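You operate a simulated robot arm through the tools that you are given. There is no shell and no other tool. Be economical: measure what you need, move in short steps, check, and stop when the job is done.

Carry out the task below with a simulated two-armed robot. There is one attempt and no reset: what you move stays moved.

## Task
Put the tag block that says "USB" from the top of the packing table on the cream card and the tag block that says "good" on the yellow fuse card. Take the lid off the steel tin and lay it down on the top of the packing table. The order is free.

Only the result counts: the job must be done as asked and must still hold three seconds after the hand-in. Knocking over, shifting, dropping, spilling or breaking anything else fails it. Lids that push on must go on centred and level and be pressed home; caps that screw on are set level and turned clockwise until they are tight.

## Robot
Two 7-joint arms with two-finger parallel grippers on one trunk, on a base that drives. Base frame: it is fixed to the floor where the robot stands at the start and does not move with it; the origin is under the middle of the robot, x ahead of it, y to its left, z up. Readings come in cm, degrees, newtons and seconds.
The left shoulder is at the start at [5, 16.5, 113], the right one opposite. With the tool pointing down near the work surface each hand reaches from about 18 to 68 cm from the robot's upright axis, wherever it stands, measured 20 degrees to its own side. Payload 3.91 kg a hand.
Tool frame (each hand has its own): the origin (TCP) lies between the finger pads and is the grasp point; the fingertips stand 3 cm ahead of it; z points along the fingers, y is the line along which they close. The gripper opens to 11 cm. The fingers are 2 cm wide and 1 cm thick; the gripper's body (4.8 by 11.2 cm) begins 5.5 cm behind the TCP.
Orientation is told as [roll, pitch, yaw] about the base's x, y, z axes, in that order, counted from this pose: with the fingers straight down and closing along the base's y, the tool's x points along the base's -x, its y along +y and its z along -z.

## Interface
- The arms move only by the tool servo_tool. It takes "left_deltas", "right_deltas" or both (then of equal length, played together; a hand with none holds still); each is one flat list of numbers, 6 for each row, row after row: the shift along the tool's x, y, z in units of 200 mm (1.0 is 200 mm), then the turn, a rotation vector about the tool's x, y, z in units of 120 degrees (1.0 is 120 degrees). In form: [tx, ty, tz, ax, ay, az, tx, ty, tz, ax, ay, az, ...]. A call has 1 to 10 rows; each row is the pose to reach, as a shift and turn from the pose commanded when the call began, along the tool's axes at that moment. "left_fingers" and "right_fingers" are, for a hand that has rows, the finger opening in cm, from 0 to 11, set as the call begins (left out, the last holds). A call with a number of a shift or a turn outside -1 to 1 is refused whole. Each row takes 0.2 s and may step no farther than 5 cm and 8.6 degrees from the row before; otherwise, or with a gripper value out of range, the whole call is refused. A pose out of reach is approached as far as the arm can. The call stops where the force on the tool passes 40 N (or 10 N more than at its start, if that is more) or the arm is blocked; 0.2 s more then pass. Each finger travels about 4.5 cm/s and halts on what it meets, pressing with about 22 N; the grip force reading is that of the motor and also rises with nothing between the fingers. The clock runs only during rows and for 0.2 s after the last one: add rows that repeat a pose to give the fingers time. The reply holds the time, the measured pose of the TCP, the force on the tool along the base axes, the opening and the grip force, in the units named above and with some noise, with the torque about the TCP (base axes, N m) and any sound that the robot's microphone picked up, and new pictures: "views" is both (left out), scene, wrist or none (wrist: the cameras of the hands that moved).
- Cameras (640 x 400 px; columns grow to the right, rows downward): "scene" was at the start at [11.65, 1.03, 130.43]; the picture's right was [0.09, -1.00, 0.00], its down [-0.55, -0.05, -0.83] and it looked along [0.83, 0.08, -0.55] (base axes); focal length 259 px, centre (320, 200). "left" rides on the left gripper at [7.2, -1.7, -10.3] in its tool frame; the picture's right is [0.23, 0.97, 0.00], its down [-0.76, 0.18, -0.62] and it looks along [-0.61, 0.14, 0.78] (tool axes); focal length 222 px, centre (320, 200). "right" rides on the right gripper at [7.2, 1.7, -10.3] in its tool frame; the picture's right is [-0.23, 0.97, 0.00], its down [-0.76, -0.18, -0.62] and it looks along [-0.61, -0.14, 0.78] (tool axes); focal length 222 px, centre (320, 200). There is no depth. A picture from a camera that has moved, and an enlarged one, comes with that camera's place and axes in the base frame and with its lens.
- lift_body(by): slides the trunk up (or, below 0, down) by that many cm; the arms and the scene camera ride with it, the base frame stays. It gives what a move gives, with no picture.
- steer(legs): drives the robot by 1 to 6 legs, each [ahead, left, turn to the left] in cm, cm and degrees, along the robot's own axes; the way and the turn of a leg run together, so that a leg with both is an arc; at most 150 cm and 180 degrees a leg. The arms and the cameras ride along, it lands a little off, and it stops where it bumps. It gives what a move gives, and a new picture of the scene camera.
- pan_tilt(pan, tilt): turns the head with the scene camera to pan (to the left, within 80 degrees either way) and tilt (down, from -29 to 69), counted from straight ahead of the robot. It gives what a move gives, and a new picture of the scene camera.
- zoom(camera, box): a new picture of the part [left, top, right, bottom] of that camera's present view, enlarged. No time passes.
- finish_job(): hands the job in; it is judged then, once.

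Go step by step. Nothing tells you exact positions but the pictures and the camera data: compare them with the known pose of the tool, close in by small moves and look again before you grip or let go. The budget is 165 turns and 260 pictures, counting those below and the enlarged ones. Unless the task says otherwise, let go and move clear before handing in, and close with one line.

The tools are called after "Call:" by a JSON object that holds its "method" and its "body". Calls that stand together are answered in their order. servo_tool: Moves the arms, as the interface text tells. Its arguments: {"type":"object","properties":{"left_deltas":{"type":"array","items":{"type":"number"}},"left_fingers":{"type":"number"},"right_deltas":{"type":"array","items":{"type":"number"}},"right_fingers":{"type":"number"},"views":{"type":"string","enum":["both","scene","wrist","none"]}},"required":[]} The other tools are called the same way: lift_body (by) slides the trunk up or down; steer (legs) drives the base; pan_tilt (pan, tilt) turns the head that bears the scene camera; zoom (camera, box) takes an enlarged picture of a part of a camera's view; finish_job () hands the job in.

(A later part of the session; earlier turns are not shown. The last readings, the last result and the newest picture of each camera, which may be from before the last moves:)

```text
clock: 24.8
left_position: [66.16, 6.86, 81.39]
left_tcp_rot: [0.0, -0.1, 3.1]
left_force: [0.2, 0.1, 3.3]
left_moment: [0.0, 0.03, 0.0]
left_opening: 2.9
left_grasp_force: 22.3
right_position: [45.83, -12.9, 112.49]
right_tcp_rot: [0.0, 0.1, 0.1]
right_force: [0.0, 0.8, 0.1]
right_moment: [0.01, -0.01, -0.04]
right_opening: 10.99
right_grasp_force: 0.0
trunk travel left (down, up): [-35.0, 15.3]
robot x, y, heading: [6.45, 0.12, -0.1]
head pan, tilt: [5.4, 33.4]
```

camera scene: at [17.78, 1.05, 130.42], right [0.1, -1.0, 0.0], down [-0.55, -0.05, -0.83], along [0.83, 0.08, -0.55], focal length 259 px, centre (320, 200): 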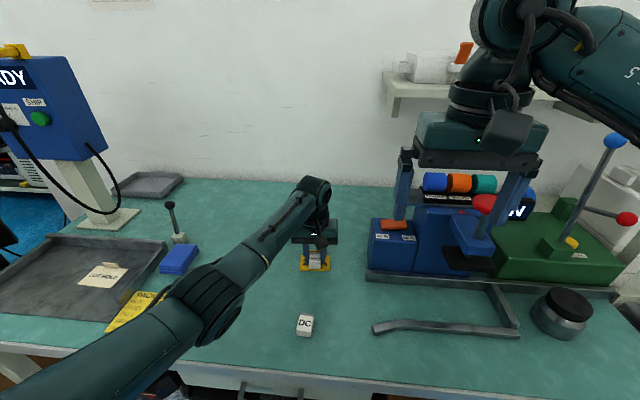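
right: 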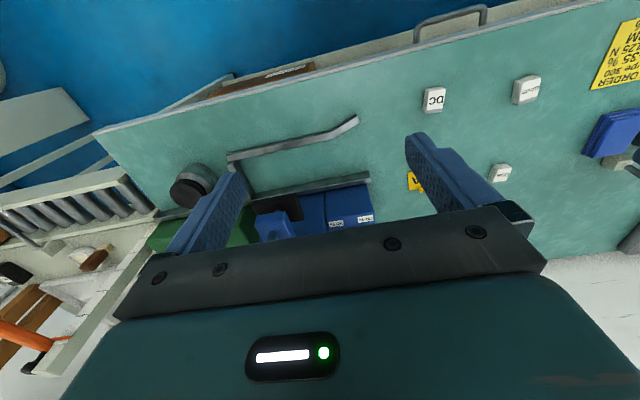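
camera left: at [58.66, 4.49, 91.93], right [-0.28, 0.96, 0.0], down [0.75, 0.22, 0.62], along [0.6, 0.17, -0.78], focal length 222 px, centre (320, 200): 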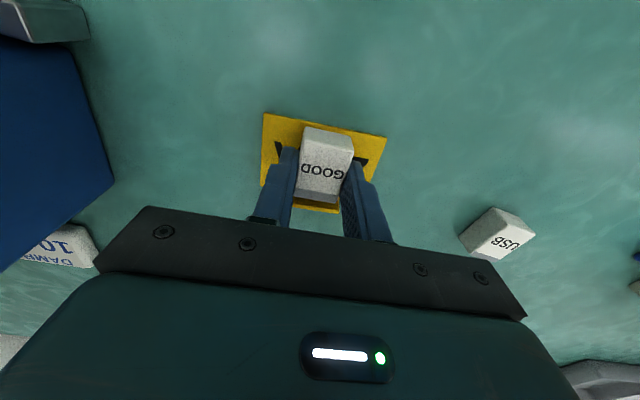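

Contact is at 3.3 N. I'll release and rise.

Call:
{"method": "servo_tool", "body": {"left_deltas": [0, 0, 0, 0, 0, 0, 0, 0, 0, 0, 0, 0, 0, 0, 0, 0, 0, 0], "left_fingers": 5, "views": "none"}}

Call:
{"method": "servo_tool", "body": {"left_deltas": [0, 0, -0.05, 0, 0, 0, 0, 0, -0.15, 0, 0, 0, 0, 0, -0.3, 0, 0, 0, 0, 0, -0.48, 0, 0, 0, 0, 0, -0.48, 0, 0, 0], "views": "wrist"}}

Call:
{"method": "zoom", "body": {"camera": "left", "box": [220, 60, 480, 222]}}

```text
clock: 25.6
left_position: [66.19, 6.85, 81.34]
left_tcp_rot: [0.0, 0.1, 3.1]
left_force: [-0.4, 0.0, 1.0]
left_moment: [-0.04, -0.01, 0.0]
left_opening: 5.01
left_grasp_force: 0.0
right_position: [45.89, -12.66, 112.46]
right_tcp_rot: [-0.1, 0.0, 0.1]
right_force: [-0.3, -0.6, -0.9]
right_moment: [-0.02, 0.06, 0.02]
right_opening: 11.01
right_grasp_force: 0.1
trunk travel left (down, up): [-35.0, 15.3]
robot x, y, heading: [6.44, -0.29, 0.1]
head pan, tilt: [5.4, 33.4]
```

```text
clock: 26.8
left_position: [66.16, 6.64, 90.95]
left_tcp_rot: [0.1, 0.1, 3.1]
left_force: [-0.6, -0.6, 0.0]
left_moment: [-0.04, 0.01, -0.02]
left_opening: 5.01
left_grasp_force: 0.0
right_position: [45.75, -12.88, 112.44]
right_tcp_rot: [-0.1, 0.0, 0.0]
right_force: [0.0, -0.1, 0.7]
right_moment: [-0.01, 0.0, 0.02]
right_opening: 10.99
right_grasp_force: 0.1
trunk travel left (down, up): [-35.0, 15.3]
robot x, y, heading: [6.39, 0.01, 0.2]
head pan, tilt: [5.4, 33.4]
camera left: at [59.0, 4.42, 101.29], right [-0.28, 0.96, 0.0], down [0.75, 0.22, 0.62], along [0.6, 0.17, -0.78], focal length 222 px, centre (320, 200)
```

left: 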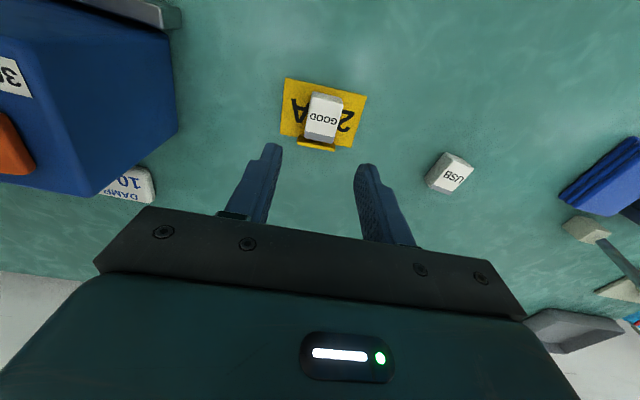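

```text
2.46 times, centred on (350, 141) of left
camera zoom: at [59.0, 4.42, 101.29], right [-0.28, 0.96, 0.0], down [0.75, 0.22, 0.62], along [0.6, 0.17, -0.78], focal length 547 px, centre (246, 345)
```

zoom: 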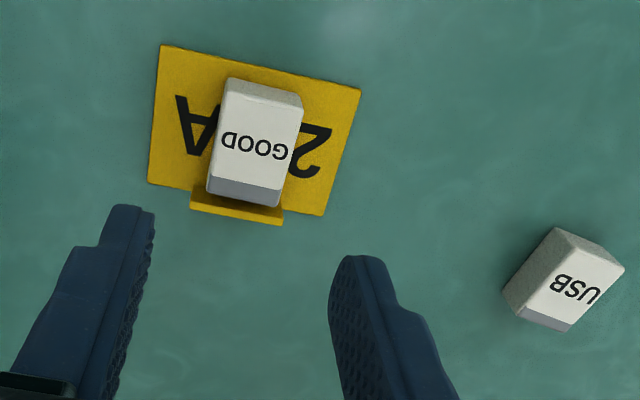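

GOOD rests on the yellow card. Next is USB, so I'll move above it.

Call:
{"method": "servo_tool", "body": {"left_deltas": [-0.02, 0.18, 0, 0, 0, 0, -0.05, 0.38, 0, 0, 0, 0.01, -0.08, 0.58, 0, 0, 0, 0.02, -0.1, 0.78, 0, 0, 0, 0.026, -0.1, 0.78, 0, 0, 0, 0.026], "left_fingers": 6, "views": "wrist"}}

Call:
{"method": "zoom", "body": {"camera": "left", "box": [240, 70, 400, 170]}}

```text
clock: 28.0
left_position: [67.16, 22.51, 90.83]
left_tcp_rot: [0.0, 0.1, -0.1]
left_force: [0.3, 0.4, -0.1]
left_moment: [0.02, 0.02, -0.02]
left_opening: 6.0
left_grasp_force: 0.0
right_position: [45.79, -12.82, 112.5]
right_tcp_rot: [-0.1, 0.0, 0.1]
right_force: [-0.2, 0.4, -0.6]
right_moment: [-0.01, -0.03, 0.0]
right_opening: 11.0
right_grasp_force: 0.1
trunk travel left (down, up): [-35.0, 15.3]
robot x, y, heading: [6.32, 0.09, -0.1]
head pan, tilt: [5.4, 33.4]
camera left: at [59.91, 20.57, 101.19], right [-0.23, 0.97, 0.0], down [0.76, 0.18, 0.62], along [0.61, 0.14, -0.78], focal length 222 px, centre (320, 200)
```

left: 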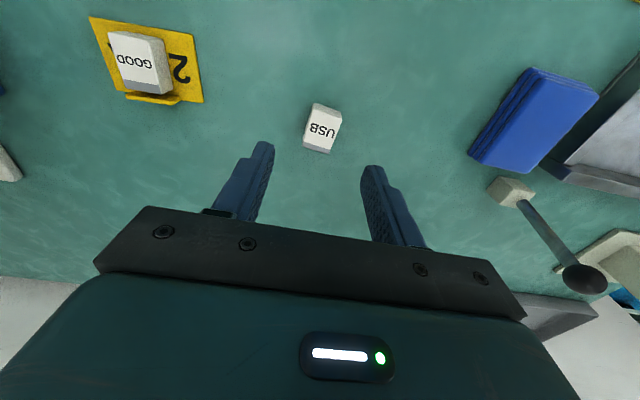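

```text
4.00 times, centred on (320, 120) of left
camera zoom: at [59.91, 20.57, 101.19], right [-0.23, 0.97, 0.0], down [0.76, 0.18, 0.62], along [0.61, 0.14, -0.78], focal length 888 px, centre (320, 520)
```

zoom: 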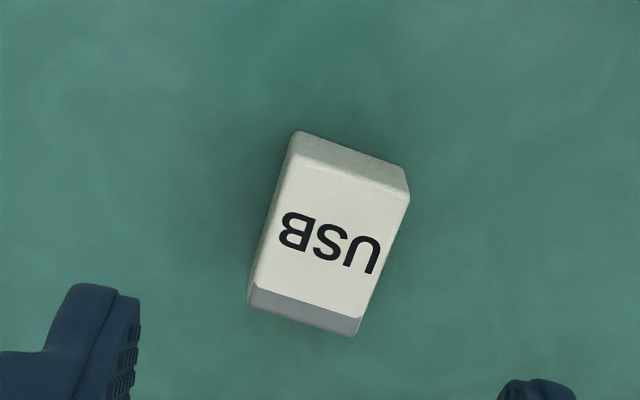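

USB is at about (68.0, 22.55), yaw -6°. I'll go down, grip and lift slowly.

Call:
{"method": "servo_tool", "body": {"left_deltas": [-0.042, 0.002, 0.15, 0, 0, 0.05, -0.042, 0.002, 0.32, 0, 0, 0.05, -0.042, 0.002, 0.44, 0, 0, 0.05, -0.042, 0.002, 0.485, 0, 0, 0.05, -0.042, 0.002, 0.485, 0, 0, 0.05], "left_fingers": 6, "views": "wrist"}}

Call:
{"method": "zoom", "body": {"camera": "left", "box": [240, 100, 400, 210]}}

```text
clock: 29.2
left_position: [67.91, 22.52, 81.2]
left_tcp_rot: [0.1, 0.0, -5.9]
left_force: [-0.4, 0.0, 0.1]
left_moment: [0.01, 0.0, 0.02]
left_opening: 6.01
left_grasp_force: 0.0
right_position: [45.77, -12.77, 112.58]
right_tcp_rot: [-0.2, 0.0, 0.1]
right_force: [-0.4, 0.3, -0.9]
right_moment: [0.01, 0.0, 0.01]
right_opening: 10.99
right_grasp_force: 0.0
trunk travel left (down, up): [-35.0, 15.3]
robot x, y, heading: [6.41, -0.22, 0.0]
head pan, tilt: [5.4, 33.4]
camera left: at [60.7, 21.39, 91.52], right [-0.12, 0.99, 0.0], down [0.78, 0.1, 0.62], along [0.62, 0.08, -0.78], focal length 222 px, centre (320, 200)
```

left: 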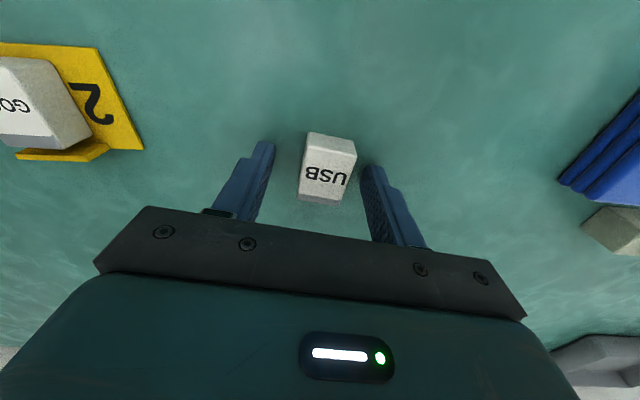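

```text
3.64 times, centred on (320, 155) of left
camera zoom: at [60.7, 21.39, 91.52], right [-0.12, 0.99, 0.0], down [0.78, 0.1, 0.62], along [0.62, 0.08, -0.78], focal length 808 px, centre (320, 364)
```

zoom: 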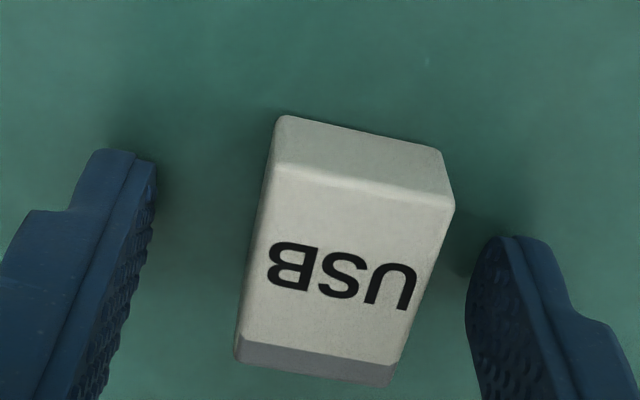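

I'll shift 0.4 cm toward +y, close, and lift slowly.

Call:
{"method": "servo_tool", "body": {"left_deltas": [0, 0.02, 0, 0, 0, 0, 0, 0.02, 0, 0, 0, 0], "left_fingers": 6, "views": "none"}}

Call:
{"method": "servo_tool", "body": {"left_deltas": [0, 0, 0, 0, 0, 0, 0, 0, 0, 0, 0, 0, 0, 0, 0, 0, 0, 0, 0, 0, 0, 0, 0, 0, 0, 0, 0, 0, 0, 0], "left_fingers": 0, "views": "none"}}

Call:
{"method": "servo_tool", "body": {"left_deltas": [0, 0, -0.02, 0, 0, 0, 0, 0, -0.05, 0, 0, 0, 0, 0, -0.1, 0, 0, 0, 0, 0, -0.16, 0, 0, 0, 0, 0, -0.24, 0, 0, 0, 0, 0, -0.32, 0, 0, 0, 0, 0, -0.4, 0, 0, 0, 0, 0, -0.46, 0, 0, 0, 0, 0, -0.5, 0, 0, 0], "views": "wrist"}}

```text
clock: 29.8
left_position: [68.13, 22.93, 81.3]
left_tcp_rot: [0.0, 0.0, -6.1]
left_force: [0.4, -0.1, 0.5]
left_moment: [0.01, 0.01, -0.02]
left_opening: 6.01
left_grasp_force: 0.1
right_position: [45.78, -12.76, 112.35]
right_tcp_rot: [-0.1, 0.0, 0.1]
right_force: [0.4, 0.8, -0.8]
right_moment: [-0.02, 0.0, -0.01]
right_opening: 10.99
right_grasp_force: 0.1
trunk travel left (down, up): [-35.0, 15.3]
robot x, y, heading: [6.26, 0.45, 0.2]
head pan, tilt: [5.4, 33.4]
```

```text
clock: 31.0
left_position: [68.14, 22.92, 81.24]
left_tcp_rot: [0.0, 0.0, -6.0]
left_force: [0.2, 0.5, 0.4]
left_moment: [-0.06, 0.01, 0.0]
left_opening: 2.9
left_grasp_force: 21.5
right_position: [45.79, -12.78, 112.47]
right_tcp_rot: [-0.1, 0.1, 0.1]
right_force: [0.0, 0.2, -1.1]
right_moment: [-0.01, 0.01, 0.01]
right_opening: 11.01
right_grasp_force: 0.0
trunk travel left (down, up): [-35.0, 15.3]
robot x, y, heading: [6.15, 0.15, 0.4]
head pan, tilt: [5.4, 33.4]
```

```text
clock: 33.0
left_position: [68.06, 22.82, 91.32]
left_tcp_rot: [-0.1, 0.0, -6.0]
left_force: [0.0, -0.5, 0.6]
left_moment: [-0.01, -0.01, -0.01]
left_opening: 2.88
left_grasp_force: 22.2
right_position: [45.77, -12.77, 112.43]
right_tcp_rot: [0.0, 0.0, 0.1]
right_force: [-0.1, 0.6, -0.6]
right_moment: [-0.01, 0.03, 0.02]
right_opening: 11.02
right_grasp_force: 0.2
trunk travel left (down, up): [-35.0, 15.3]
robot x, y, heading: [6.25, -0.25, 0.1]
head pan, tilt: [5.4, 33.4]
camera left: at [60.84, 21.68, 101.63], right [-0.12, 0.99, 0.0], down [0.78, 0.1, 0.62], along [0.62, 0.08, -0.78], focal length 222 px, centre (320, 200)
```

left: 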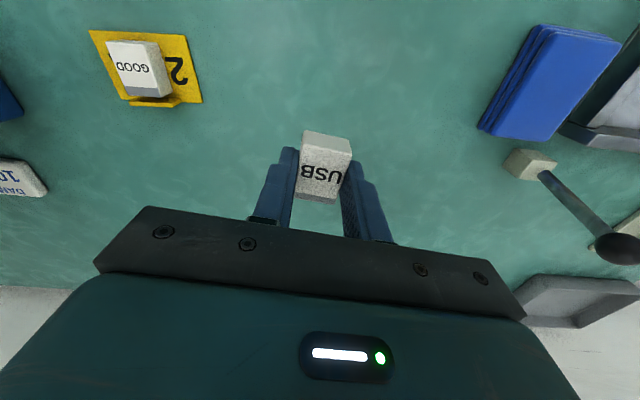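

USB is held. I'll pull back and up to clear the stamp post, then drive left 30 cm.

Call:
{"method": "servo_tool", "body": {"left_deltas": [0.03, -0.003, -0.02, 0, 0, 0, 0.09, -0.01, -0.06, 0, 0, 0, 0.17, -0.018, -0.11, 0, 0, 0, 0.26, -0.027, -0.16, 0, 0, 0, 0.35, -0.036, -0.21, 0, 0, 0, 0.44, -0.046, -0.25, 0, 0, 0, 0.52, -0.055, -0.28, 0, 0, 0, 0.57, -0.06, -0.3, 0, 0, 0, 0.597, -0.063, -0.3, 0, 0, 0], "views": "none"}}

Call:
{"method": "steer", "body": {"legs": [[0, 15, 0], [0, 15, 0]]}}

```text
clock: 35.0
left_position: [56.32, 22.95, 97.28]
left_tcp_rot: [0.1, 0.0, -6.1]
left_force: [0.5, -0.1, -0.7]
left_moment: [0.01, 0.0, -0.01]
left_opening: 2.87
left_grasp_force: 21.5
right_position: [45.72, -12.75, 112.51]
right_tcp_rot: [-0.1, 0.0, 0.0]
right_force: [-0.1, 0.2, 0.0]
right_moment: [0.0, -0.02, 0.0]
right_opening: 11.01
right_grasp_force: 0.0
trunk travel left (down, up): [-35.0, 15.3]
robot x, y, heading: [5.64, 0.07, 0.1]
head pan, tilt: [5.4, 33.4]
```

```text
clock: 37.3
left_position: [56.28, 52.78, 97.26]
left_tcp_rot: [0.0, -0.1, -5.8]
left_force: [0.0, -0.5, -0.3]
left_moment: [0.0, -0.02, 0.0]
left_opening: 2.88
left_grasp_force: 22.1
right_position: [45.81, 17.1, 112.47]
right_tcp_rot: [-0.1, 0.0, 0.2]
right_force: [-0.5, -0.6, 0.8]
right_moment: [0.01, 0.02, -0.03]
right_opening: 11.01
right_grasp_force: 0.0
trunk travel left (down, up): [-35.0, 15.3]
robot x, y, heading: [6.07, 29.77, 0.3]
head pan, tilt: [5.4, 33.4]
camera scene: at [17.71, 30.81, 130.42], right [0.1, -1.0, 0.0], down [-0.55, -0.05, -0.83], along [0.83, 0.08, -0.55], focal length 259 px, centre (320, 200)
```

scene: 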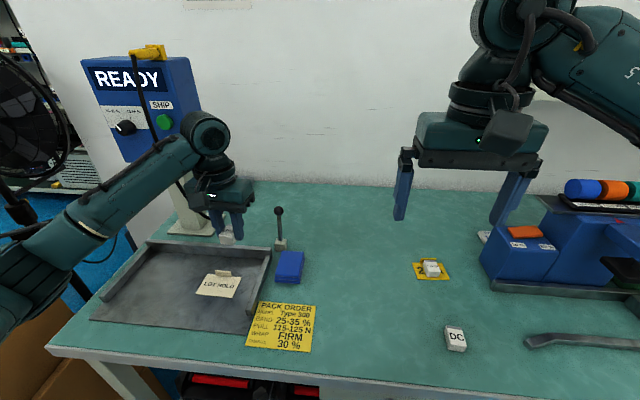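

The cream card is at about (56, 59). I'll move over it and look.

Call:
{"method": "servo_tool", "body": {"left_deltas": [0.01, 0.04, 0, 0, 0, 0, 0.01, 0.1, 0, 0, 0, 0, 0.01, 0.17, 0, 0, 0, 0, 0.01, 0.24, 0.03, 0, 0, 0, 0.01, 0.29, 0.08, 0, 0, 0, 0.01, 0.3, 0.13, 0, 0, 0, 0.01, 0.3, 0.15, 0, 0, 0], "views": "wrist"}}

Call:
{"method": "zoom", "body": {"camera": "left", "box": [220, 50, 420, 205]}}

Call:
{"method": "zoom", "body": {"camera": "scene", "box": [90, 180, 310, 318]}}

```text
clock: 38.9
left_position: [56.87, 58.64, 94.06]
left_tcp_rot: [0.0, 0.0, -5.9]
left_force: [0.6, -0.2, -0.2]
left_moment: [-0.04, 0.01, -0.02]
left_opening: 2.87
left_grasp_force: 22.4
right_position: [45.88, 17.04, 112.53]
right_tcp_rot: [-0.2, 0.1, 0.2]
right_force: [0.2, 1.0, 0.3]
right_moment: [-0.01, -0.02, 0.0]
right_opening: 10.99
right_grasp_force: 0.1
trunk travel left (down, up): [-35.0, 15.3]
robot x, y, heading: [6.09, 29.75, 0.5]
head pan, tilt: [5.4, 33.4]
camera left: at [49.41, 57.68, 104.45], right [-0.13, 0.99, 0.0], down [0.78, 0.1, 0.62], along [0.62, 0.08, -0.78], focal length 222 px, centre (320, 200)
```

left: 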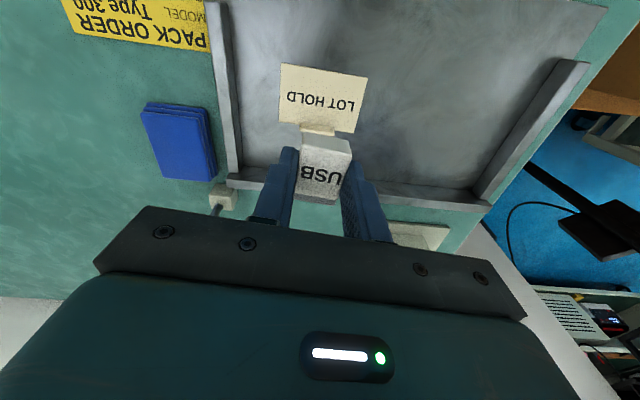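

```text
2.58 times, centred on (320, 128) of left
camera zoom: at [49.41, 57.68, 104.45], right [-0.13, 0.99, 0.0], down [0.78, 0.1, 0.62], along [0.62, 0.08, -0.78], focal length 573 px, centre (320, 387)
```

zoom: 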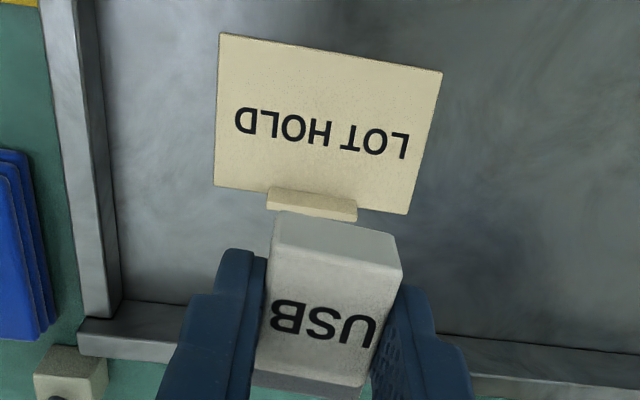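

```text
2.90 times, centred on (200, 249) of scene
camera zoom: at [17.71, 30.74, 130.43], right [0.1, -1.0, 0.0], down [-0.55, -0.05, -0.83], along [0.83, 0.08, -0.55], focal length 752 px, centre (668, 58)
```

zoom: 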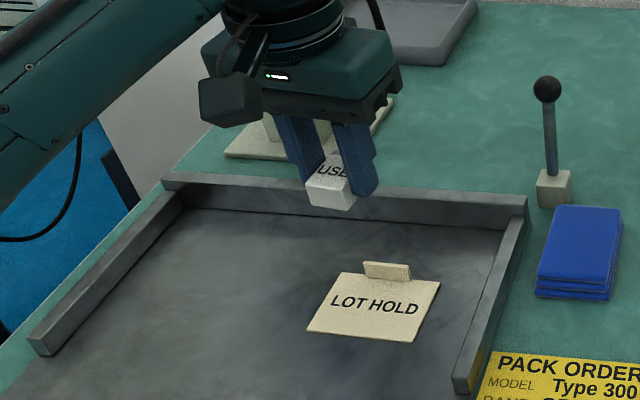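

The card centre is (56.1, 58.6) with yaw about -2°. I'll shift 1 cm back, align and lower gently.

Call:
{"method": "servo_tool", "body": {"left_deltas": [0.02, -0.002, 0.03, 0, 0, -0.01, 0.04, -0.004, 0.09, 0, 0, -0.02, 0.052, -0.005, 0.17, 0, 0, -0.033, 0.052, -0.005, 0.26, 0, 0, -0.033, 0.052, -0.005, 0.35, 0, 0, -0.033, 0.052, -0.005, 0.44, 0, 0, -0.033, 0.052, -0.005, 0.52, 0, 0, -0.033, 0.052, -0.005, 0.57, 0, 0, -0.033, 0.052, -0.005, 0.595, 0, 0, -0.033, 0.052, -0.005, 0.595, 0, 0, -0.033], "views": "both"}}

Call:
{"method": "zoom", "body": {"camera": "scene", "box": [160, 210, 290, 310]}}

```text
clock: 41.1
left_position: [55.68, 58.78, 82.22]
left_tcp_rot: [0.0, 0.1, -2.0]
left_force: [-0.4, 0.0, -0.2]
left_moment: [0.0, 0.0, 0.0]
left_opening: 2.89
left_grasp_force: 21.9
right_position: [45.63, 17.06, 112.33]
right_tcp_rot: [-0.1, 0.0, 0.2]
right_force: [0.5, 0.1, -0.5]
right_moment: [-0.02, -0.01, 0.0]
right_opening: 11.02
right_grasp_force: 0.0
trunk travel left (down, up): [-35.0, 15.3]
robot x, y, heading: [5.76, 29.52, 0.3]
head pan, tilt: [5.4, 33.4]
camera scene: at [17.71, 30.74, 130.42], right [0.1, -1.0, 0.0], down [-0.55, -0.05, -0.83], along [0.83, 0.08, -0.55], focal length 259 px, centre (320, 200)
camera left: at [48.37, 57.16, 92.55], right [-0.19, 0.98, 0.0], down [0.77, 0.15, 0.62], along [0.61, 0.12, -0.78], focal length 222 px, centre (320, 200)
```

scene: 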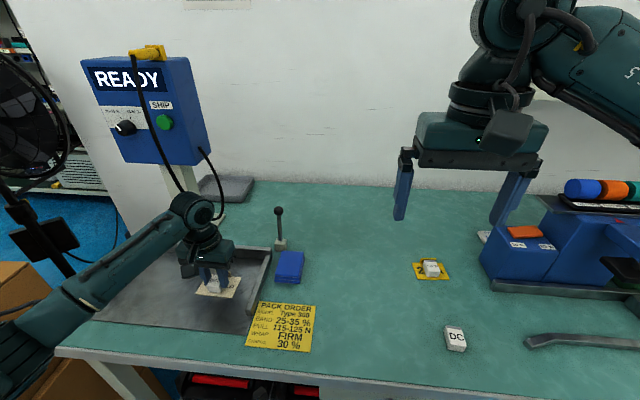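
left: 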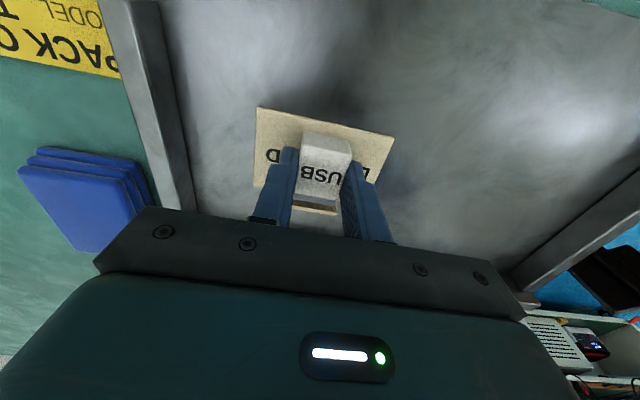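

```text
4.00 times, centred on (225, 260) of scene
camera zoom: at [17.71, 30.74, 130.42], right [0.1, -1.0, 0.0], down [-0.55, -0.05, -0.83], along [0.83, 0.08, -0.55], focal length 1037 px, centre (700, -40)
```

zoom: 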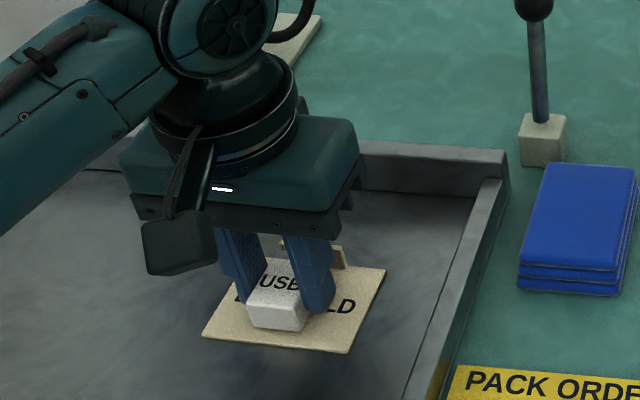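

Well placed over the card. I'll lower in tiny steps until it touches.

Call:
{"method": "servo_tool", "body": {"left_deltas": [0, 0, 0.008, 0, 0, 0, 0, 0, 0.015, 0, 0, 0], "views": "none"}}

Call:
{"method": "servo_tool", "body": {"left_deltas": [0, 0, 0.005, 0, 0, 0, 0, 0, 0.008, 0, 0, 0], "views": "none"}}

```text
clock: 41.7
left_position: [55.55, 58.79, 82.07]
left_tcp_rot: [0.0, 0.0, -1.8]
left_force: [-0.8, -0.3, -1.1]
left_moment: [-0.01, -0.01, 0.01]
left_opening: 2.88
left_grasp_force: 22.6
right_position: [45.77, 17.15, 112.4]
right_tcp_rot: [-0.2, 0.0, 0.2]
right_force: [0.6, 0.3, 0.2]
right_moment: [0.0, -0.01, 0.03]
right_opening: 11.01
right_grasp_force: 0.0
trunk travel left (down, up): [-35.0, 15.3]
robot x, y, heading: [6.17, 29.78, 0.0]
head pan, tilt: [5.4, 33.4]
```

```text
clock: 42.3
left_position: [55.71, 58.67, 81.95]
left_tcp_rot: [0.0, -0.2, -2.0]
left_force: [-1.4, -1.4, 5.8]
left_moment: [0.01, 0.05, 0.03]
left_opening: 2.87
left_grasp_force: 22.2
right_position: [45.59, 16.91, 112.53]
right_tcp_rot: [0.0, 0.0, 0.3]
right_force: [-0.7, 0.3, 0.6]
right_moment: [-0.02, 0.01, 0.02]
right_opening: 11.0
right_grasp_force: 0.1
trunk travel left (down, up): [-35.0, 15.3]
robot x, y, heading: [5.91, 29.61, 0.2]
head pan, tilt: [5.4, 33.4]
```

Contact at 5.8 N. I'll release and rise.

Call:
{"method": "servo_tool", "body": {"left_deltas": [0, 0, 0, 0, 0, 0, 0, 0, 0, 0, 0, 0, 0, 0, 0, 0, 0, 0], "left_fingers": 5, "views": "none"}}

Call:
{"method": "servo_tool", "body": {"left_deltas": [0, 0, -0.05, 0, 0, 0, 0, 0, -0.15, 0, 0, 0, 0, 0, -0.3, 0, 0, 0, 0, 0, -0.5, 0, 0, 0, 0, 0, -0.72, 0, 0, 0, 0, 0, -0.72, 0, 0, 0], "views": "wrist"}}

Call:
{"method": "zoom", "body": {"camera": "left", "box": [220, 40, 420, 165]}}

```text
clock: 43.1
left_position: [55.67, 58.73, 81.77]
left_tcp_rot: [0.0, 0.0, -1.9]
left_force: [-0.2, -0.4, 0.7]
left_moment: [0.02, -0.01, 0.03]
left_opening: 5.0
left_grasp_force: 0.2
right_position: [45.77, 16.86, 112.52]
right_tcp_rot: [0.0, -0.1, 0.2]
right_force: [-0.5, -0.2, 0.0]
right_moment: [0.02, 0.02, -0.01]
right_opening: 10.99
right_grasp_force: 0.0
trunk travel left (down, up): [-35.0, 15.3]
robot x, y, heading: [6.05, 29.98, 0.1]
head pan, tilt: [5.4, 33.4]
```

```text
clock: 44.5
left_position: [55.81, 58.8, 96.44]
left_tcp_rot: [0.1, 0.1, -1.8]
left_force: [-0.7, -1.1, 0.8]
left_moment: [0.01, 0.01, 0.02]
left_opening: 4.99
left_grasp_force: 0.0
right_position: [45.86, 16.98, 112.44]
right_tcp_rot: [-0.2, 0.0, 0.1]
right_force: [0.2, -0.9, -0.1]
right_moment: [0.03, 0.02, -0.01]
right_opening: 11.0
right_grasp_force: 0.1
trunk travel left (down, up): [-35.0, 15.3]
robot x, y, heading: [6.19, 29.55, -0.2]
head pan, tilt: [5.4, 33.4]
camera left: at [48.51, 57.24, 106.74], right [-0.2, 0.98, 0.0], down [0.77, 0.15, 0.62], along [0.61, 0.12, -0.78], focal length 222 px, centre (320, 200)
```

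left: 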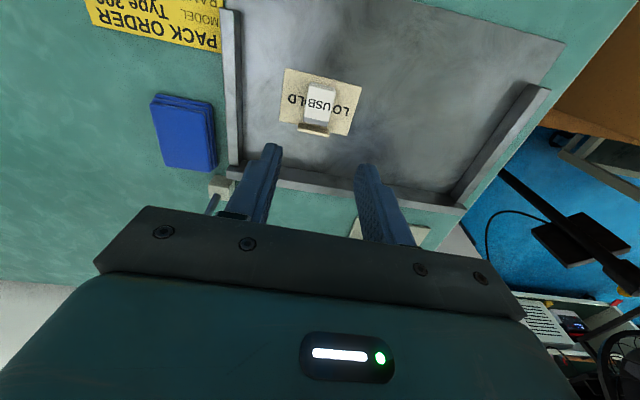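

```text
3.20 times, centred on (320, 102) of left
camera zoom: at [48.51, 57.24, 106.74], right [-0.2, 0.98, 0.0], down [0.77, 0.15, 0.62], along [0.61, 0.12, -0.78], focal length 711 px, centre (320, 512)
```

zoom: 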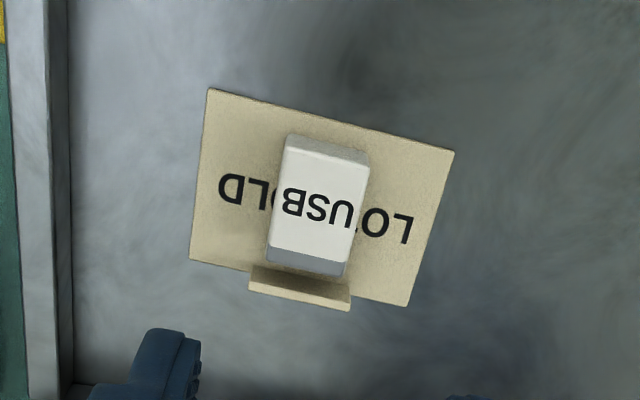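

USB is on the cream card. Now I'll drive right 50 cm to the tin.

Call:
{"method": "steer", "body": {"legs": [[0, -25, 0], [0, -25, 0]]}}

Call:
{"method": "pan_tilt", "body": {"pan": -25, "tilt": 45}}

```text
clock: 47.8
left_position: [55.92, 8.9, 96.36]
left_tcp_rot: [-0.1, 0.0, -1.3]
left_force: [-0.7, -0.5, 0.5]
left_moment: [0.02, -0.02, 0.05]
left_opening: 5.02
left_grasp_force: 0.1
right_position: [46.3, -33.01, 112.44]
right_tcp_rot: [0.0, 0.0, 0.8]
right_force: [0.3, -0.6, -0.7]
right_moment: [0.05, -0.01, -0.02]
right_opening: 10.99
right_grasp_force: 0.0
trunk travel left (down, up): [-35.0, 15.3]
robot x, y, heading: [6.64, -20.49, 0.9]
head pan, tilt: [5.4, 33.4]
camera scene: at [18.12, -19.56, 130.43], right [0.11, -0.99, 0.0], down [-0.55, -0.06, -0.83], along [0.83, 0.09, -0.55], focal length 259 px, centre (320, 200)
```

scene: 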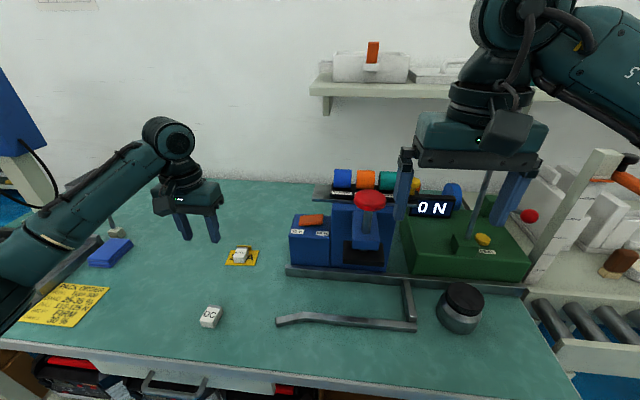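

```text
clock: 48.7
left_position: [55.84, 8.98, 96.34]
left_tcp_rot: [0.0, 0.0, -1.3]
left_force: [0.0, -0.2, -0.3]
left_moment: [0.01, 0.04, -0.03]
left_opening: 5.0
left_grasp_force: 0.1
right_position: [46.37, -32.93, 112.45]
right_tcp_rot: [-0.1, 0.1, 0.8]
right_force: [1.0, 0.6, 0.0]
right_moment: [-0.03, 0.0, 0.02]
right_opening: 11.0
right_grasp_force: 0.0
trunk travel left (down, up): [-35.0, 15.3]
robot x, y, heading: [6.5, -20.68, 0.8]
head pan, tilt: [-25.0, 45.0]
camera scene: at [16.71, -23.78, 128.71], right [-0.41, -0.91, 0.0], down [-0.65, 0.29, -0.71], along [0.65, -0.29, -0.71], focal length 259 px, centre (320, 200)
```

scene: 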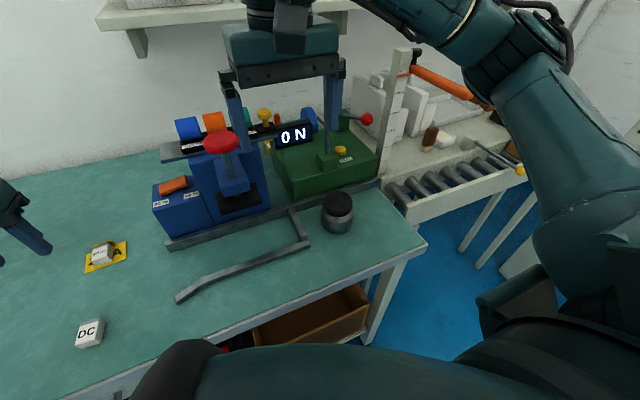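

Call:
{"method": "zoom", "body": {"camera": "scene", "box": [280, 170, 400, 245]}}

Call:
{"method": "pan_tilt", "body": {"pan": 0, "tilt": 45}}

Call:
{"method": "zoom", "body": {"camera": "scene", "box": [400, 200, 540, 290]}}

Call:
{"method": "zoom", "body": {"camera": "right", "box": [160, 0, 480, 200]}}

```text
5.33 times, centred on (340, 208) of scene
camera zoom: at [16.71, -23.78, 128.71], right [-0.41, -0.91, 0.0], down [-0.65, 0.29, -0.71], along [0.65, -0.29, -0.71], focal length 1383 px, centre (213, 160)
```

zoom: 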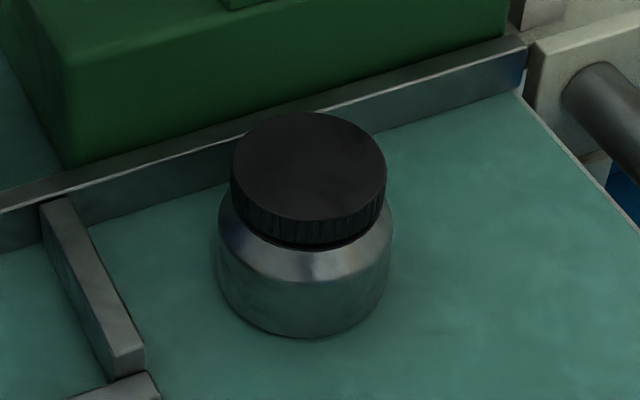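

```text
clock: 49.6
left_position: [55.91, 9.01, 96.4]
left_tcp_rot: [0.0, 0.0, -1.2]
left_force: [0.0, -0.9, 0.3]
left_moment: [-0.01, -0.02, 0.0]
left_opening: 4.98
left_grasp_force: 0.1
right_position: [46.19, -33.01, 112.55]
right_tcp_rot: [-0.2, 0.1, 0.8]
right_force: [0.7, 0.4, -0.3]
right_moment: [-0.02, 0.01, -0.02]
right_opening: 11.02
right_grasp_force: 0.0
trunk travel left (down, up): [-35.0, 15.3]
robot x, y, heading: [6.07, -20.36, 0.7]
head pan, tilt: [0.0, 45.0]
camera scene: at [17.41, -20.35, 128.7], right [0.01, -1.0, 0.0], down [-0.71, -0.01, -0.71], along [0.71, 0.01, -0.71], focal length 259 px, centre (320, 200)
```

scene: 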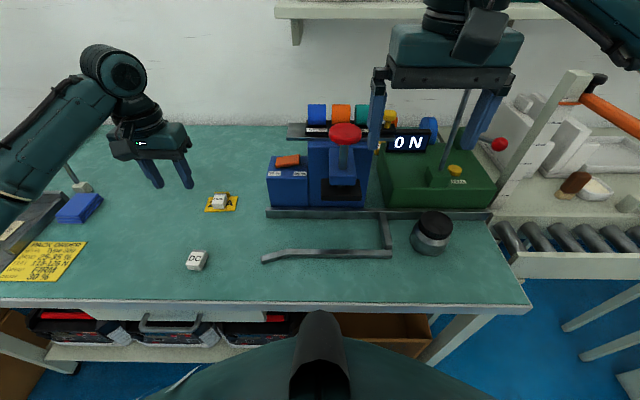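

```text
4.44 times, centred on (470, 245) of scene
camera zoom: at [17.41, -20.35, 128.7], right [0.01, -1.0, 0.0], down [-0.71, -0.01, -0.71], along [0.71, 0.01, -0.71], focal length 1152 px, centre (-347, 0)
```

zoom: 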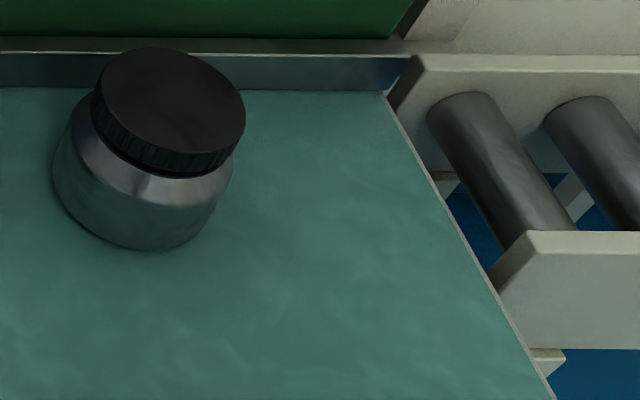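

```text
2.00 times, centred on (320, 100) of right
camera zoom: at [38.97, -31.49, 122.76], right [0.21, 0.98, 0.0], down [0.76, -0.17, 0.62], along [0.61, -0.13, -0.78], focal length 444 px, centre (320, 400)
```

zoom: 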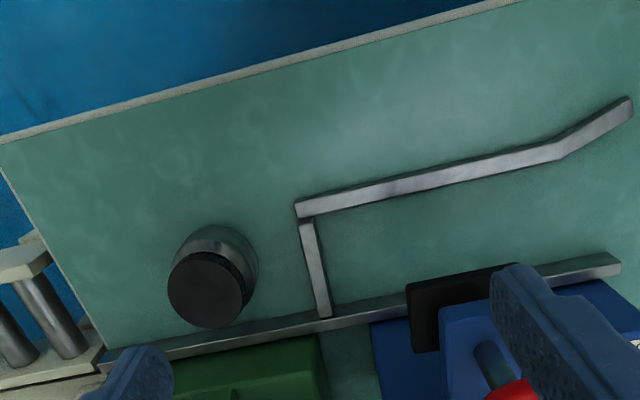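

The lid top is at about (53.5, -44.9, 85.7) with a diameter of about 7 cm. I'll bring the right hand above it and check again.

Call:
{"method": "servo_tool", "body": {"right_deltas": [-0.09, -0.15, 0, 0, 0, 0, -0.18, -0.3, 0, 0, 0, 0, -0.27, -0.45, 0, 0, 0, 0, -0.357, -0.6, 0.05, 0, 0, 0, -0.357, -0.6, 0.25, 0, 0, 0, -0.357, -0.6, 0.45, 0, 0, 0, -0.357, -0.6, 0.65, 0, 0, 0, -0.357, -0.6, 0.75, 0, 0, 0, -0.357, -0.6, 0.75, 0, 0, 0], "right_fingers": 9, "views": "both"}}

Call:
{"method": "zoom", "body": {"camera": "scene", "box": [340, 80, 560, 290]}}

```text
clock: 51.6
left_position: [55.92, 9.03, 96.39]
left_tcp_rot: [0.0, -0.1, -1.3]
left_force: [0.3, 0.4, -0.7]
left_moment: [0.01, -0.01, -0.02]
left_opening: 5.02
left_grasp_force: 0.1
right_position: [53.56, -44.43, 97.46]
right_tcp_rot: [-0.1, -0.1, 0.9]
right_force: [0.2, -0.4, 0.7]
right_moment: [0.03, -0.01, -0.02]
right_opening: 9.02
right_grasp_force: 0.2
trunk travel left (down, up): [-35.0, 15.3]
robot x, y, heading: [6.31, -21.09, 0.8]
head pan, tilt: [0.0, 45.0]
camera scene: at [17.41, -20.34, 128.7], right [0.01, -1.0, 0.0], down [-0.71, -0.01, -0.71], along [0.71, 0.01, -0.71], focal length 259 px, centre (320, 200)
camera right: at [46.25, -43.0, 107.8], right [0.21, 0.98, 0.0], down [0.76, -0.17, 0.62], along [0.61, -0.13, -0.78], focal length 222 px, centre (320, 200)
```

scene: 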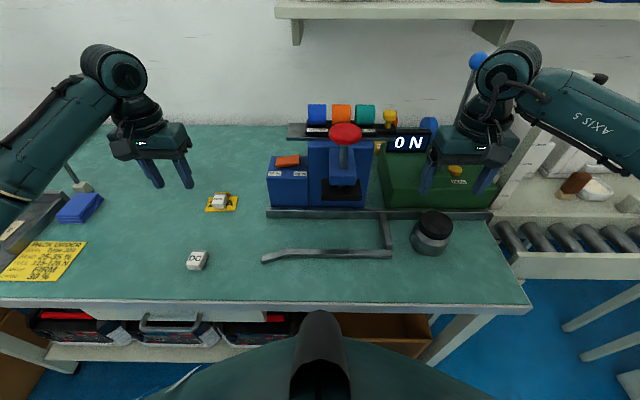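
right: 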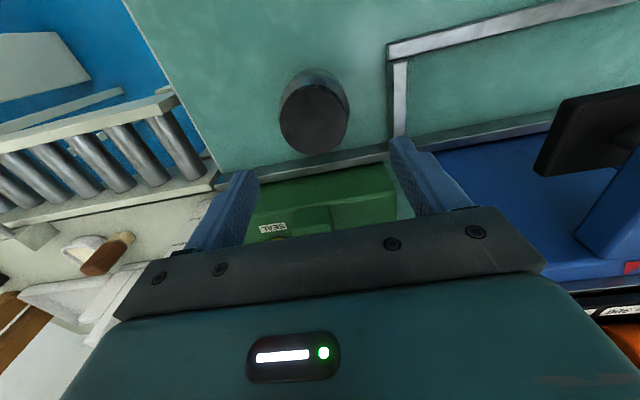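

```text
1.90 times, centred on (450, 185) of scene
camera zoom: at [17.41, -20.34, 128.7], right [0.01, -1.0, 0.0], down [-0.71, -0.01, -0.71], along [0.71, 0.01, -0.71], focal length 494 px, centre (72, 229)
```

zoom: 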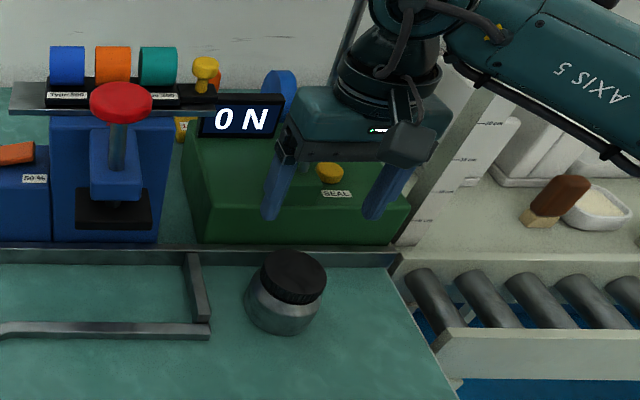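

The fix is consistent at (53.4, -44.9). I'll descend part-way and check the alignment.

Call:
{"method": "servo_tool", "body": {"right_deltas": [0.008, -0.024, 0.2, 0, 0, 0, 0.008, -0.024, 0.36, 0, 0, 0, 0.008, -0.024, 0.43, 0, 0, 0, 0.008, -0.024, 0.43, 0, 0, 0], "views": "both"}}

Call:
{"method": "zoom", "body": {"camera": "right", "box": [190, 80, 470, 255]}}

Call:
{"method": "zoom", "body": {"camera": "scene", "box": [380, 130, 520, 270]}}

```text
clock: 52.6
left_position: [56.0, 8.97, 96.4]
left_tcp_rot: [-0.1, 0.0, -1.3]
left_force: [0.4, 0.0, 0.3]
left_moment: [0.01, 0.01, -0.02]
left_opening: 5.02
left_grasp_force: 0.0
right_position: [53.22, -45.34, 89.04]
right_tcp_rot: [-0.1, 0.0, 0.8]
right_force: [0.3, -0.2, -0.7]
right_moment: [-0.01, 0.02, 0.02]
right_opening: 8.99
right_grasp_force: 0.1
trunk travel left (down, up): [-35.0, 15.3]
robot x, y, heading: [6.72, -20.6, 0.8]
head pan, tilt: [0.0, 45.0]
camera scene: at [17.41, -20.34, 128.7], right [0.01, -1.0, 0.0], down [-0.71, -0.01, -0.71], along [0.71, 0.01, -0.71], focal length 259 px, centre (320, 200)
camera right: at [45.92, -43.83, 99.25], right [0.21, 0.98, 0.0], down [0.76, -0.17, 0.62], along [0.61, -0.13, -0.78], focal length 222 px, centre (320, 200)
```

scene: 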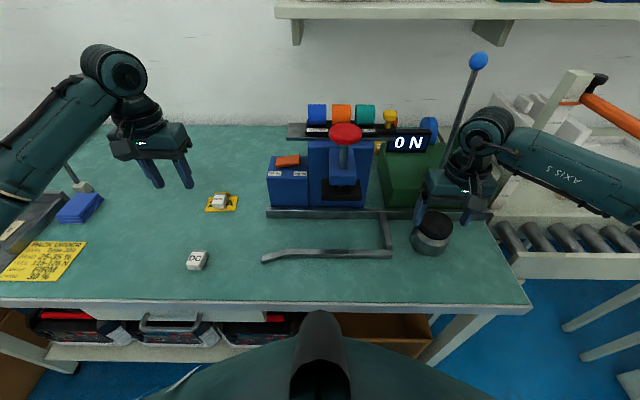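
right: 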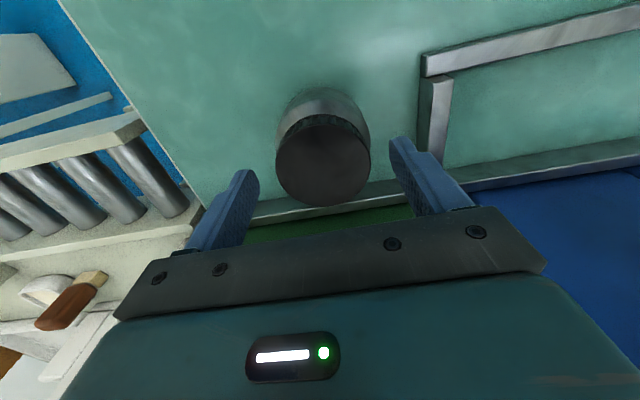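

```text
2.29 times, centred on (330, 168) of right
camera zoom: at [45.92, -43.83, 99.25], right [0.21, 0.98, 0.0], down [0.76, -0.17, 0.62], along [0.61, -0.13, -0.78], focal length 508 px, centre (297, 274)
```

zoom: 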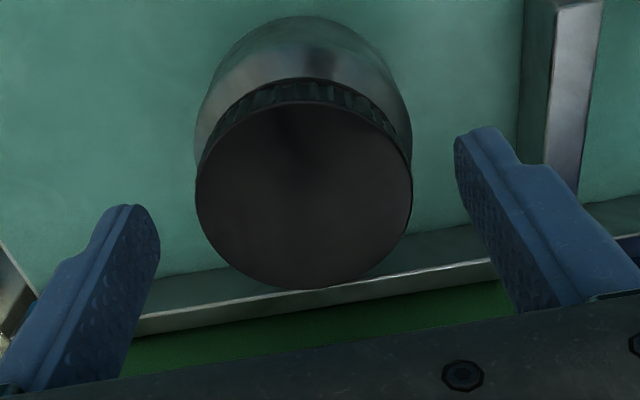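

```text
2.86 times, centred on (450, 200) of scene
camera zoom: at [17.41, -20.34, 128.7], right [0.01, -1.0, 0.0], down [-0.71, -0.01, -0.71], along [0.71, 0.01, -0.71], focal length 741 px, centre (-51, 200)
```

zoom: 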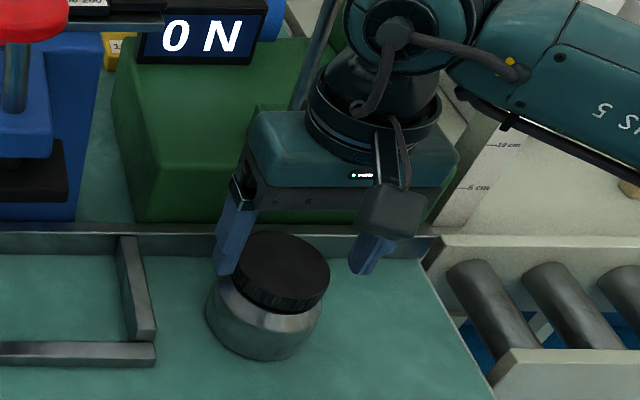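

The lid centre is at about (53.5, -45.1). I'll make a small correction, lower the tips beside the rim, and close.

Call:
{"method": "servo_tool", "body": {"right_deltas": [-0.0125, 0.012, 0.03, 0, 0, 0, -0.0125, 0.012, 0.06, 0, 0, 0, -0.0125, 0.012, 0.09, 0, 0, 0, -0.0125, 0.012, 0.09, 0, 0, 0], "views": "wrist"}}

Call:
{"method": "zoom", "body": {"camera": "scene", "box": [390, 170, 510, 270]}}

```text
clock: 53.6
left_position: [56.01, 8.94, 96.38]
left_tcp_rot: [-0.1, 0.0, -1.3]
left_force: [-0.3, -0.1, 1.2]
left_moment: [0.04, -0.04, 0.0]
left_opening: 4.99
left_grasp_force: 0.0
right_position: [53.73, -45.11, 87.12]
right_tcp_rot: [0.0, 0.0, 0.8]
right_force: [-0.2, 0.3, -0.1]
right_moment: [0.0, 0.0, 0.01]
right_opening: 9.02
right_grasp_force: 0.1
trunk travel left (down, up): [-35.0, 15.3]
robot x, y, heading: [6.28, -20.64, 0.8]
head pan, tilt: [0.0, 45.0]
camera right: at [46.36, -43.59, 97.41], right [0.21, 0.98, 0.0], down [0.76, -0.17, 0.62], along [0.61, -0.13, -0.78], focal length 222 px, centre (320, 200)
```

right: 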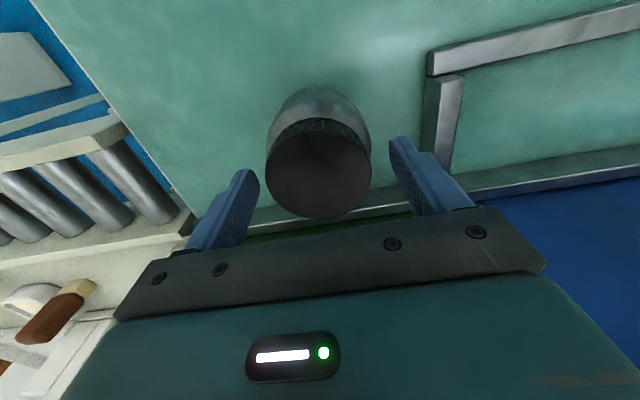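

```text
4.00 times, centred on (450, 220) of scene
camera zoom: at [17.41, -20.34, 128.7], right [0.01, -1.0, 0.0], down [-0.71, -0.01, -0.71], along [0.71, 0.01, -0.71], focal length 1037 px, centre (-200, 120)
```

zoom: 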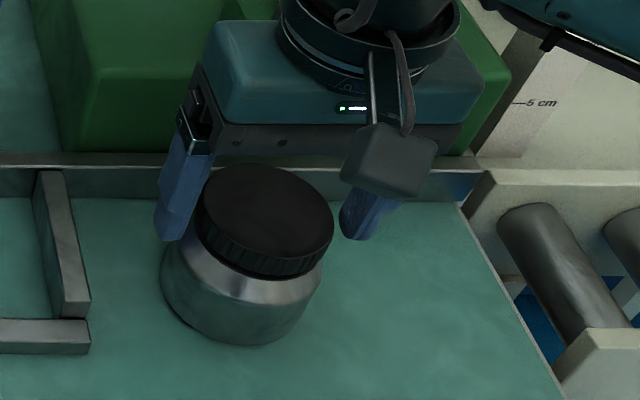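

I'll shift 0.45 cm back toward the robot to centre on the lid, then close.

Call:
{"method": "servo_tool", "body": {"right_deltas": [0.022, 0, 0, 0, 0, 0, 0.022, 0, 0, 0, 0, 0], "views": "none"}}

Call:
{"method": "servo_tool", "body": {"right_deltas": [0, 0, 0, 0, 0, 0, 0, 0, 0, 0, 0, 0, 0, 0, 0, 0, 0, 0, 0, 0, 0, 0, 0, 0], "right_fingers": 0, "views": "wrist"}}

Call:
{"method": "zoom", "body": {"camera": "scene", "box": [390, 170, 510, 270]}}

```text
clock: 54.2
left_position: [55.97, 9.07, 96.48]
left_tcp_rot: [-0.1, -0.1, -1.3]
left_force: [-0.6, 0.4, 0.1]
left_moment: [-0.01, -0.04, 0.01]
left_opening: 5.02
left_grasp_force: 0.0
right_position: [53.18, -44.98, 87.0]
right_tcp_rot: [0.0, 0.0, 0.8]
right_force: [-0.1, -0.1, 0.3]
right_moment: [0.02, 0.02, 0.03]
right_opening: 9.0
right_grasp_force: 0.0
trunk travel left (down, up): [-35.0, 15.3]
robot x, y, heading: [6.62, -20.97, 0.8]
head pan, tilt: [0.0, 45.0]
```

```text
clock: 55.2
left_position: [55.9, 9.03, 96.34]
left_tcp_rot: [0.0, 0.1, -1.2]
left_force: [-0.3, -0.1, 0.2]
left_moment: [0.0, 0.01, 0.02]
left_opening: 5.0
left_grasp_force: 0.1
right_position: [53.17, -45.05, 87.1]
right_tcp_rot: [-0.1, 0.0, 0.8]
right_force: [0.6, -0.3, 0.6]
right_moment: [-0.04, -0.05, -0.01]
right_opening: 6.53
right_grasp_force: 21.7
trunk travel left (down, up): [-35.0, 15.3]
robot x, y, heading: [6.67, -20.76, 1.2]
head pan, tilt: [0.0, 45.0]
camera right: at [45.92, -43.63, 97.37], right [0.21, 0.98, 0.0], down [0.76, -0.17, 0.62], along [0.61, -0.13, -0.78], focal length 222 px, centre (320, 200)
```

right: 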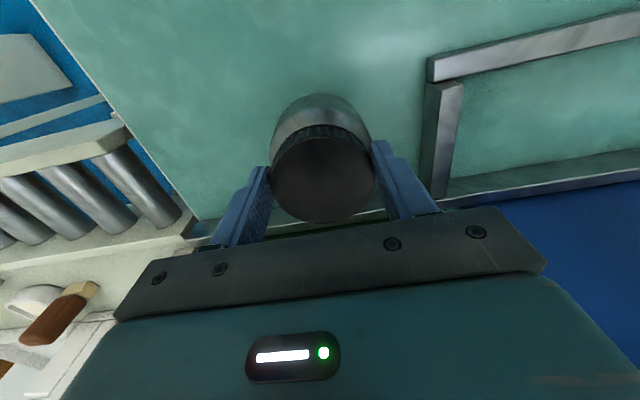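

```text
4.00 times, centred on (450, 220) of scene
camera zoom: at [17.41, -20.35, 128.7], right [0.01, -1.0, 0.0], down [-0.71, -0.01, -0.71], along [0.71, 0.01, -0.71], focal length 1037 px, centre (-200, 120)
```

zoom: 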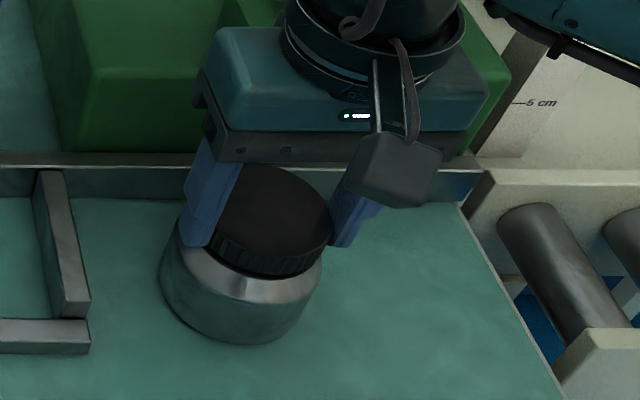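

The lid is gripped at 6.5 cm. I'll lift slightly and see whether the tin stays behind.

Call:
{"method": "servo_tool", "body": {"right_deltas": [0, 0, -0.005, 0, 0, 0, 0, 0, -0.01, 0, 0, 0, 0, 0, -0.02, 0, 0, 0, 0, 0, -0.03, 0, 0, 0, 0, 0, -0.04, 0, 0, 0], "views": "wrist"}}

Call:
{"method": "zoom", "body": {"camera": "scene", "box": [390, 170, 510, 270]}}

```text
clock: 56.4
left_position: [55.94, 8.99, 96.4]
left_tcp_rot: [0.0, 0.0, -1.3]
left_force: [-0.8, 0.2, 0.4]
left_moment: [-0.02, -0.03, 0.01]
left_opening: 5.02
left_grasp_force: 0.1
right_position: [53.22, -45.17, 87.98]
right_tcp_rot: [-0.2, 0.0, 0.8]
right_force: [0.3, 1.3, -1.8]
right_moment: [0.0, 0.03, -0.04]
right_opening: 6.52
right_grasp_force: 22.3
trunk travel left (down, up): [-35.0, 15.3]
robot x, y, heading: [6.66, -20.63, 0.8]
head pan, tilt: [0.0, 45.0]
camera right: at [45.99, -43.67, 98.2], right [0.21, 0.98, 0.0], down [0.76, -0.17, 0.62], along [0.61, -0.13, -0.78], focal length 222 px, centre (320, 200)
```

right: 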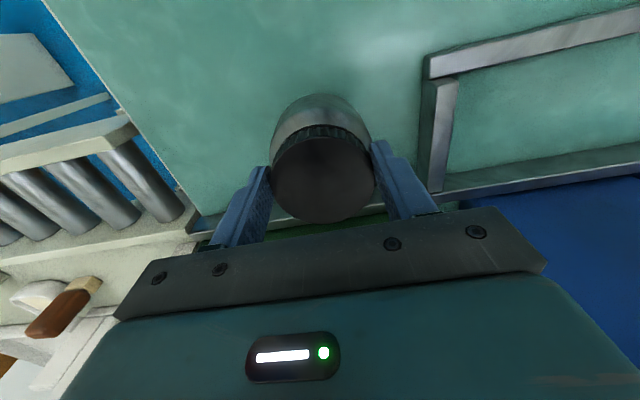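

```text
4.00 times, centred on (450, 220) of scene
camera zoom: at [17.43, -20.35, 128.7], right [0.01, -1.0, 0.0], down [-0.71, -0.01, -0.71], along [0.71, 0.01, -0.71], focal length 1037 px, centre (-200, 120)
```

zoom: 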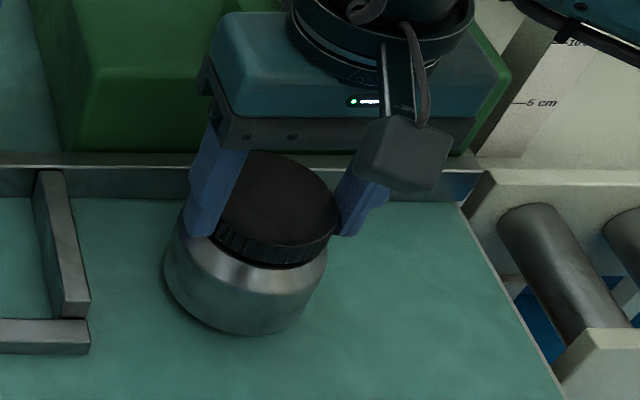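

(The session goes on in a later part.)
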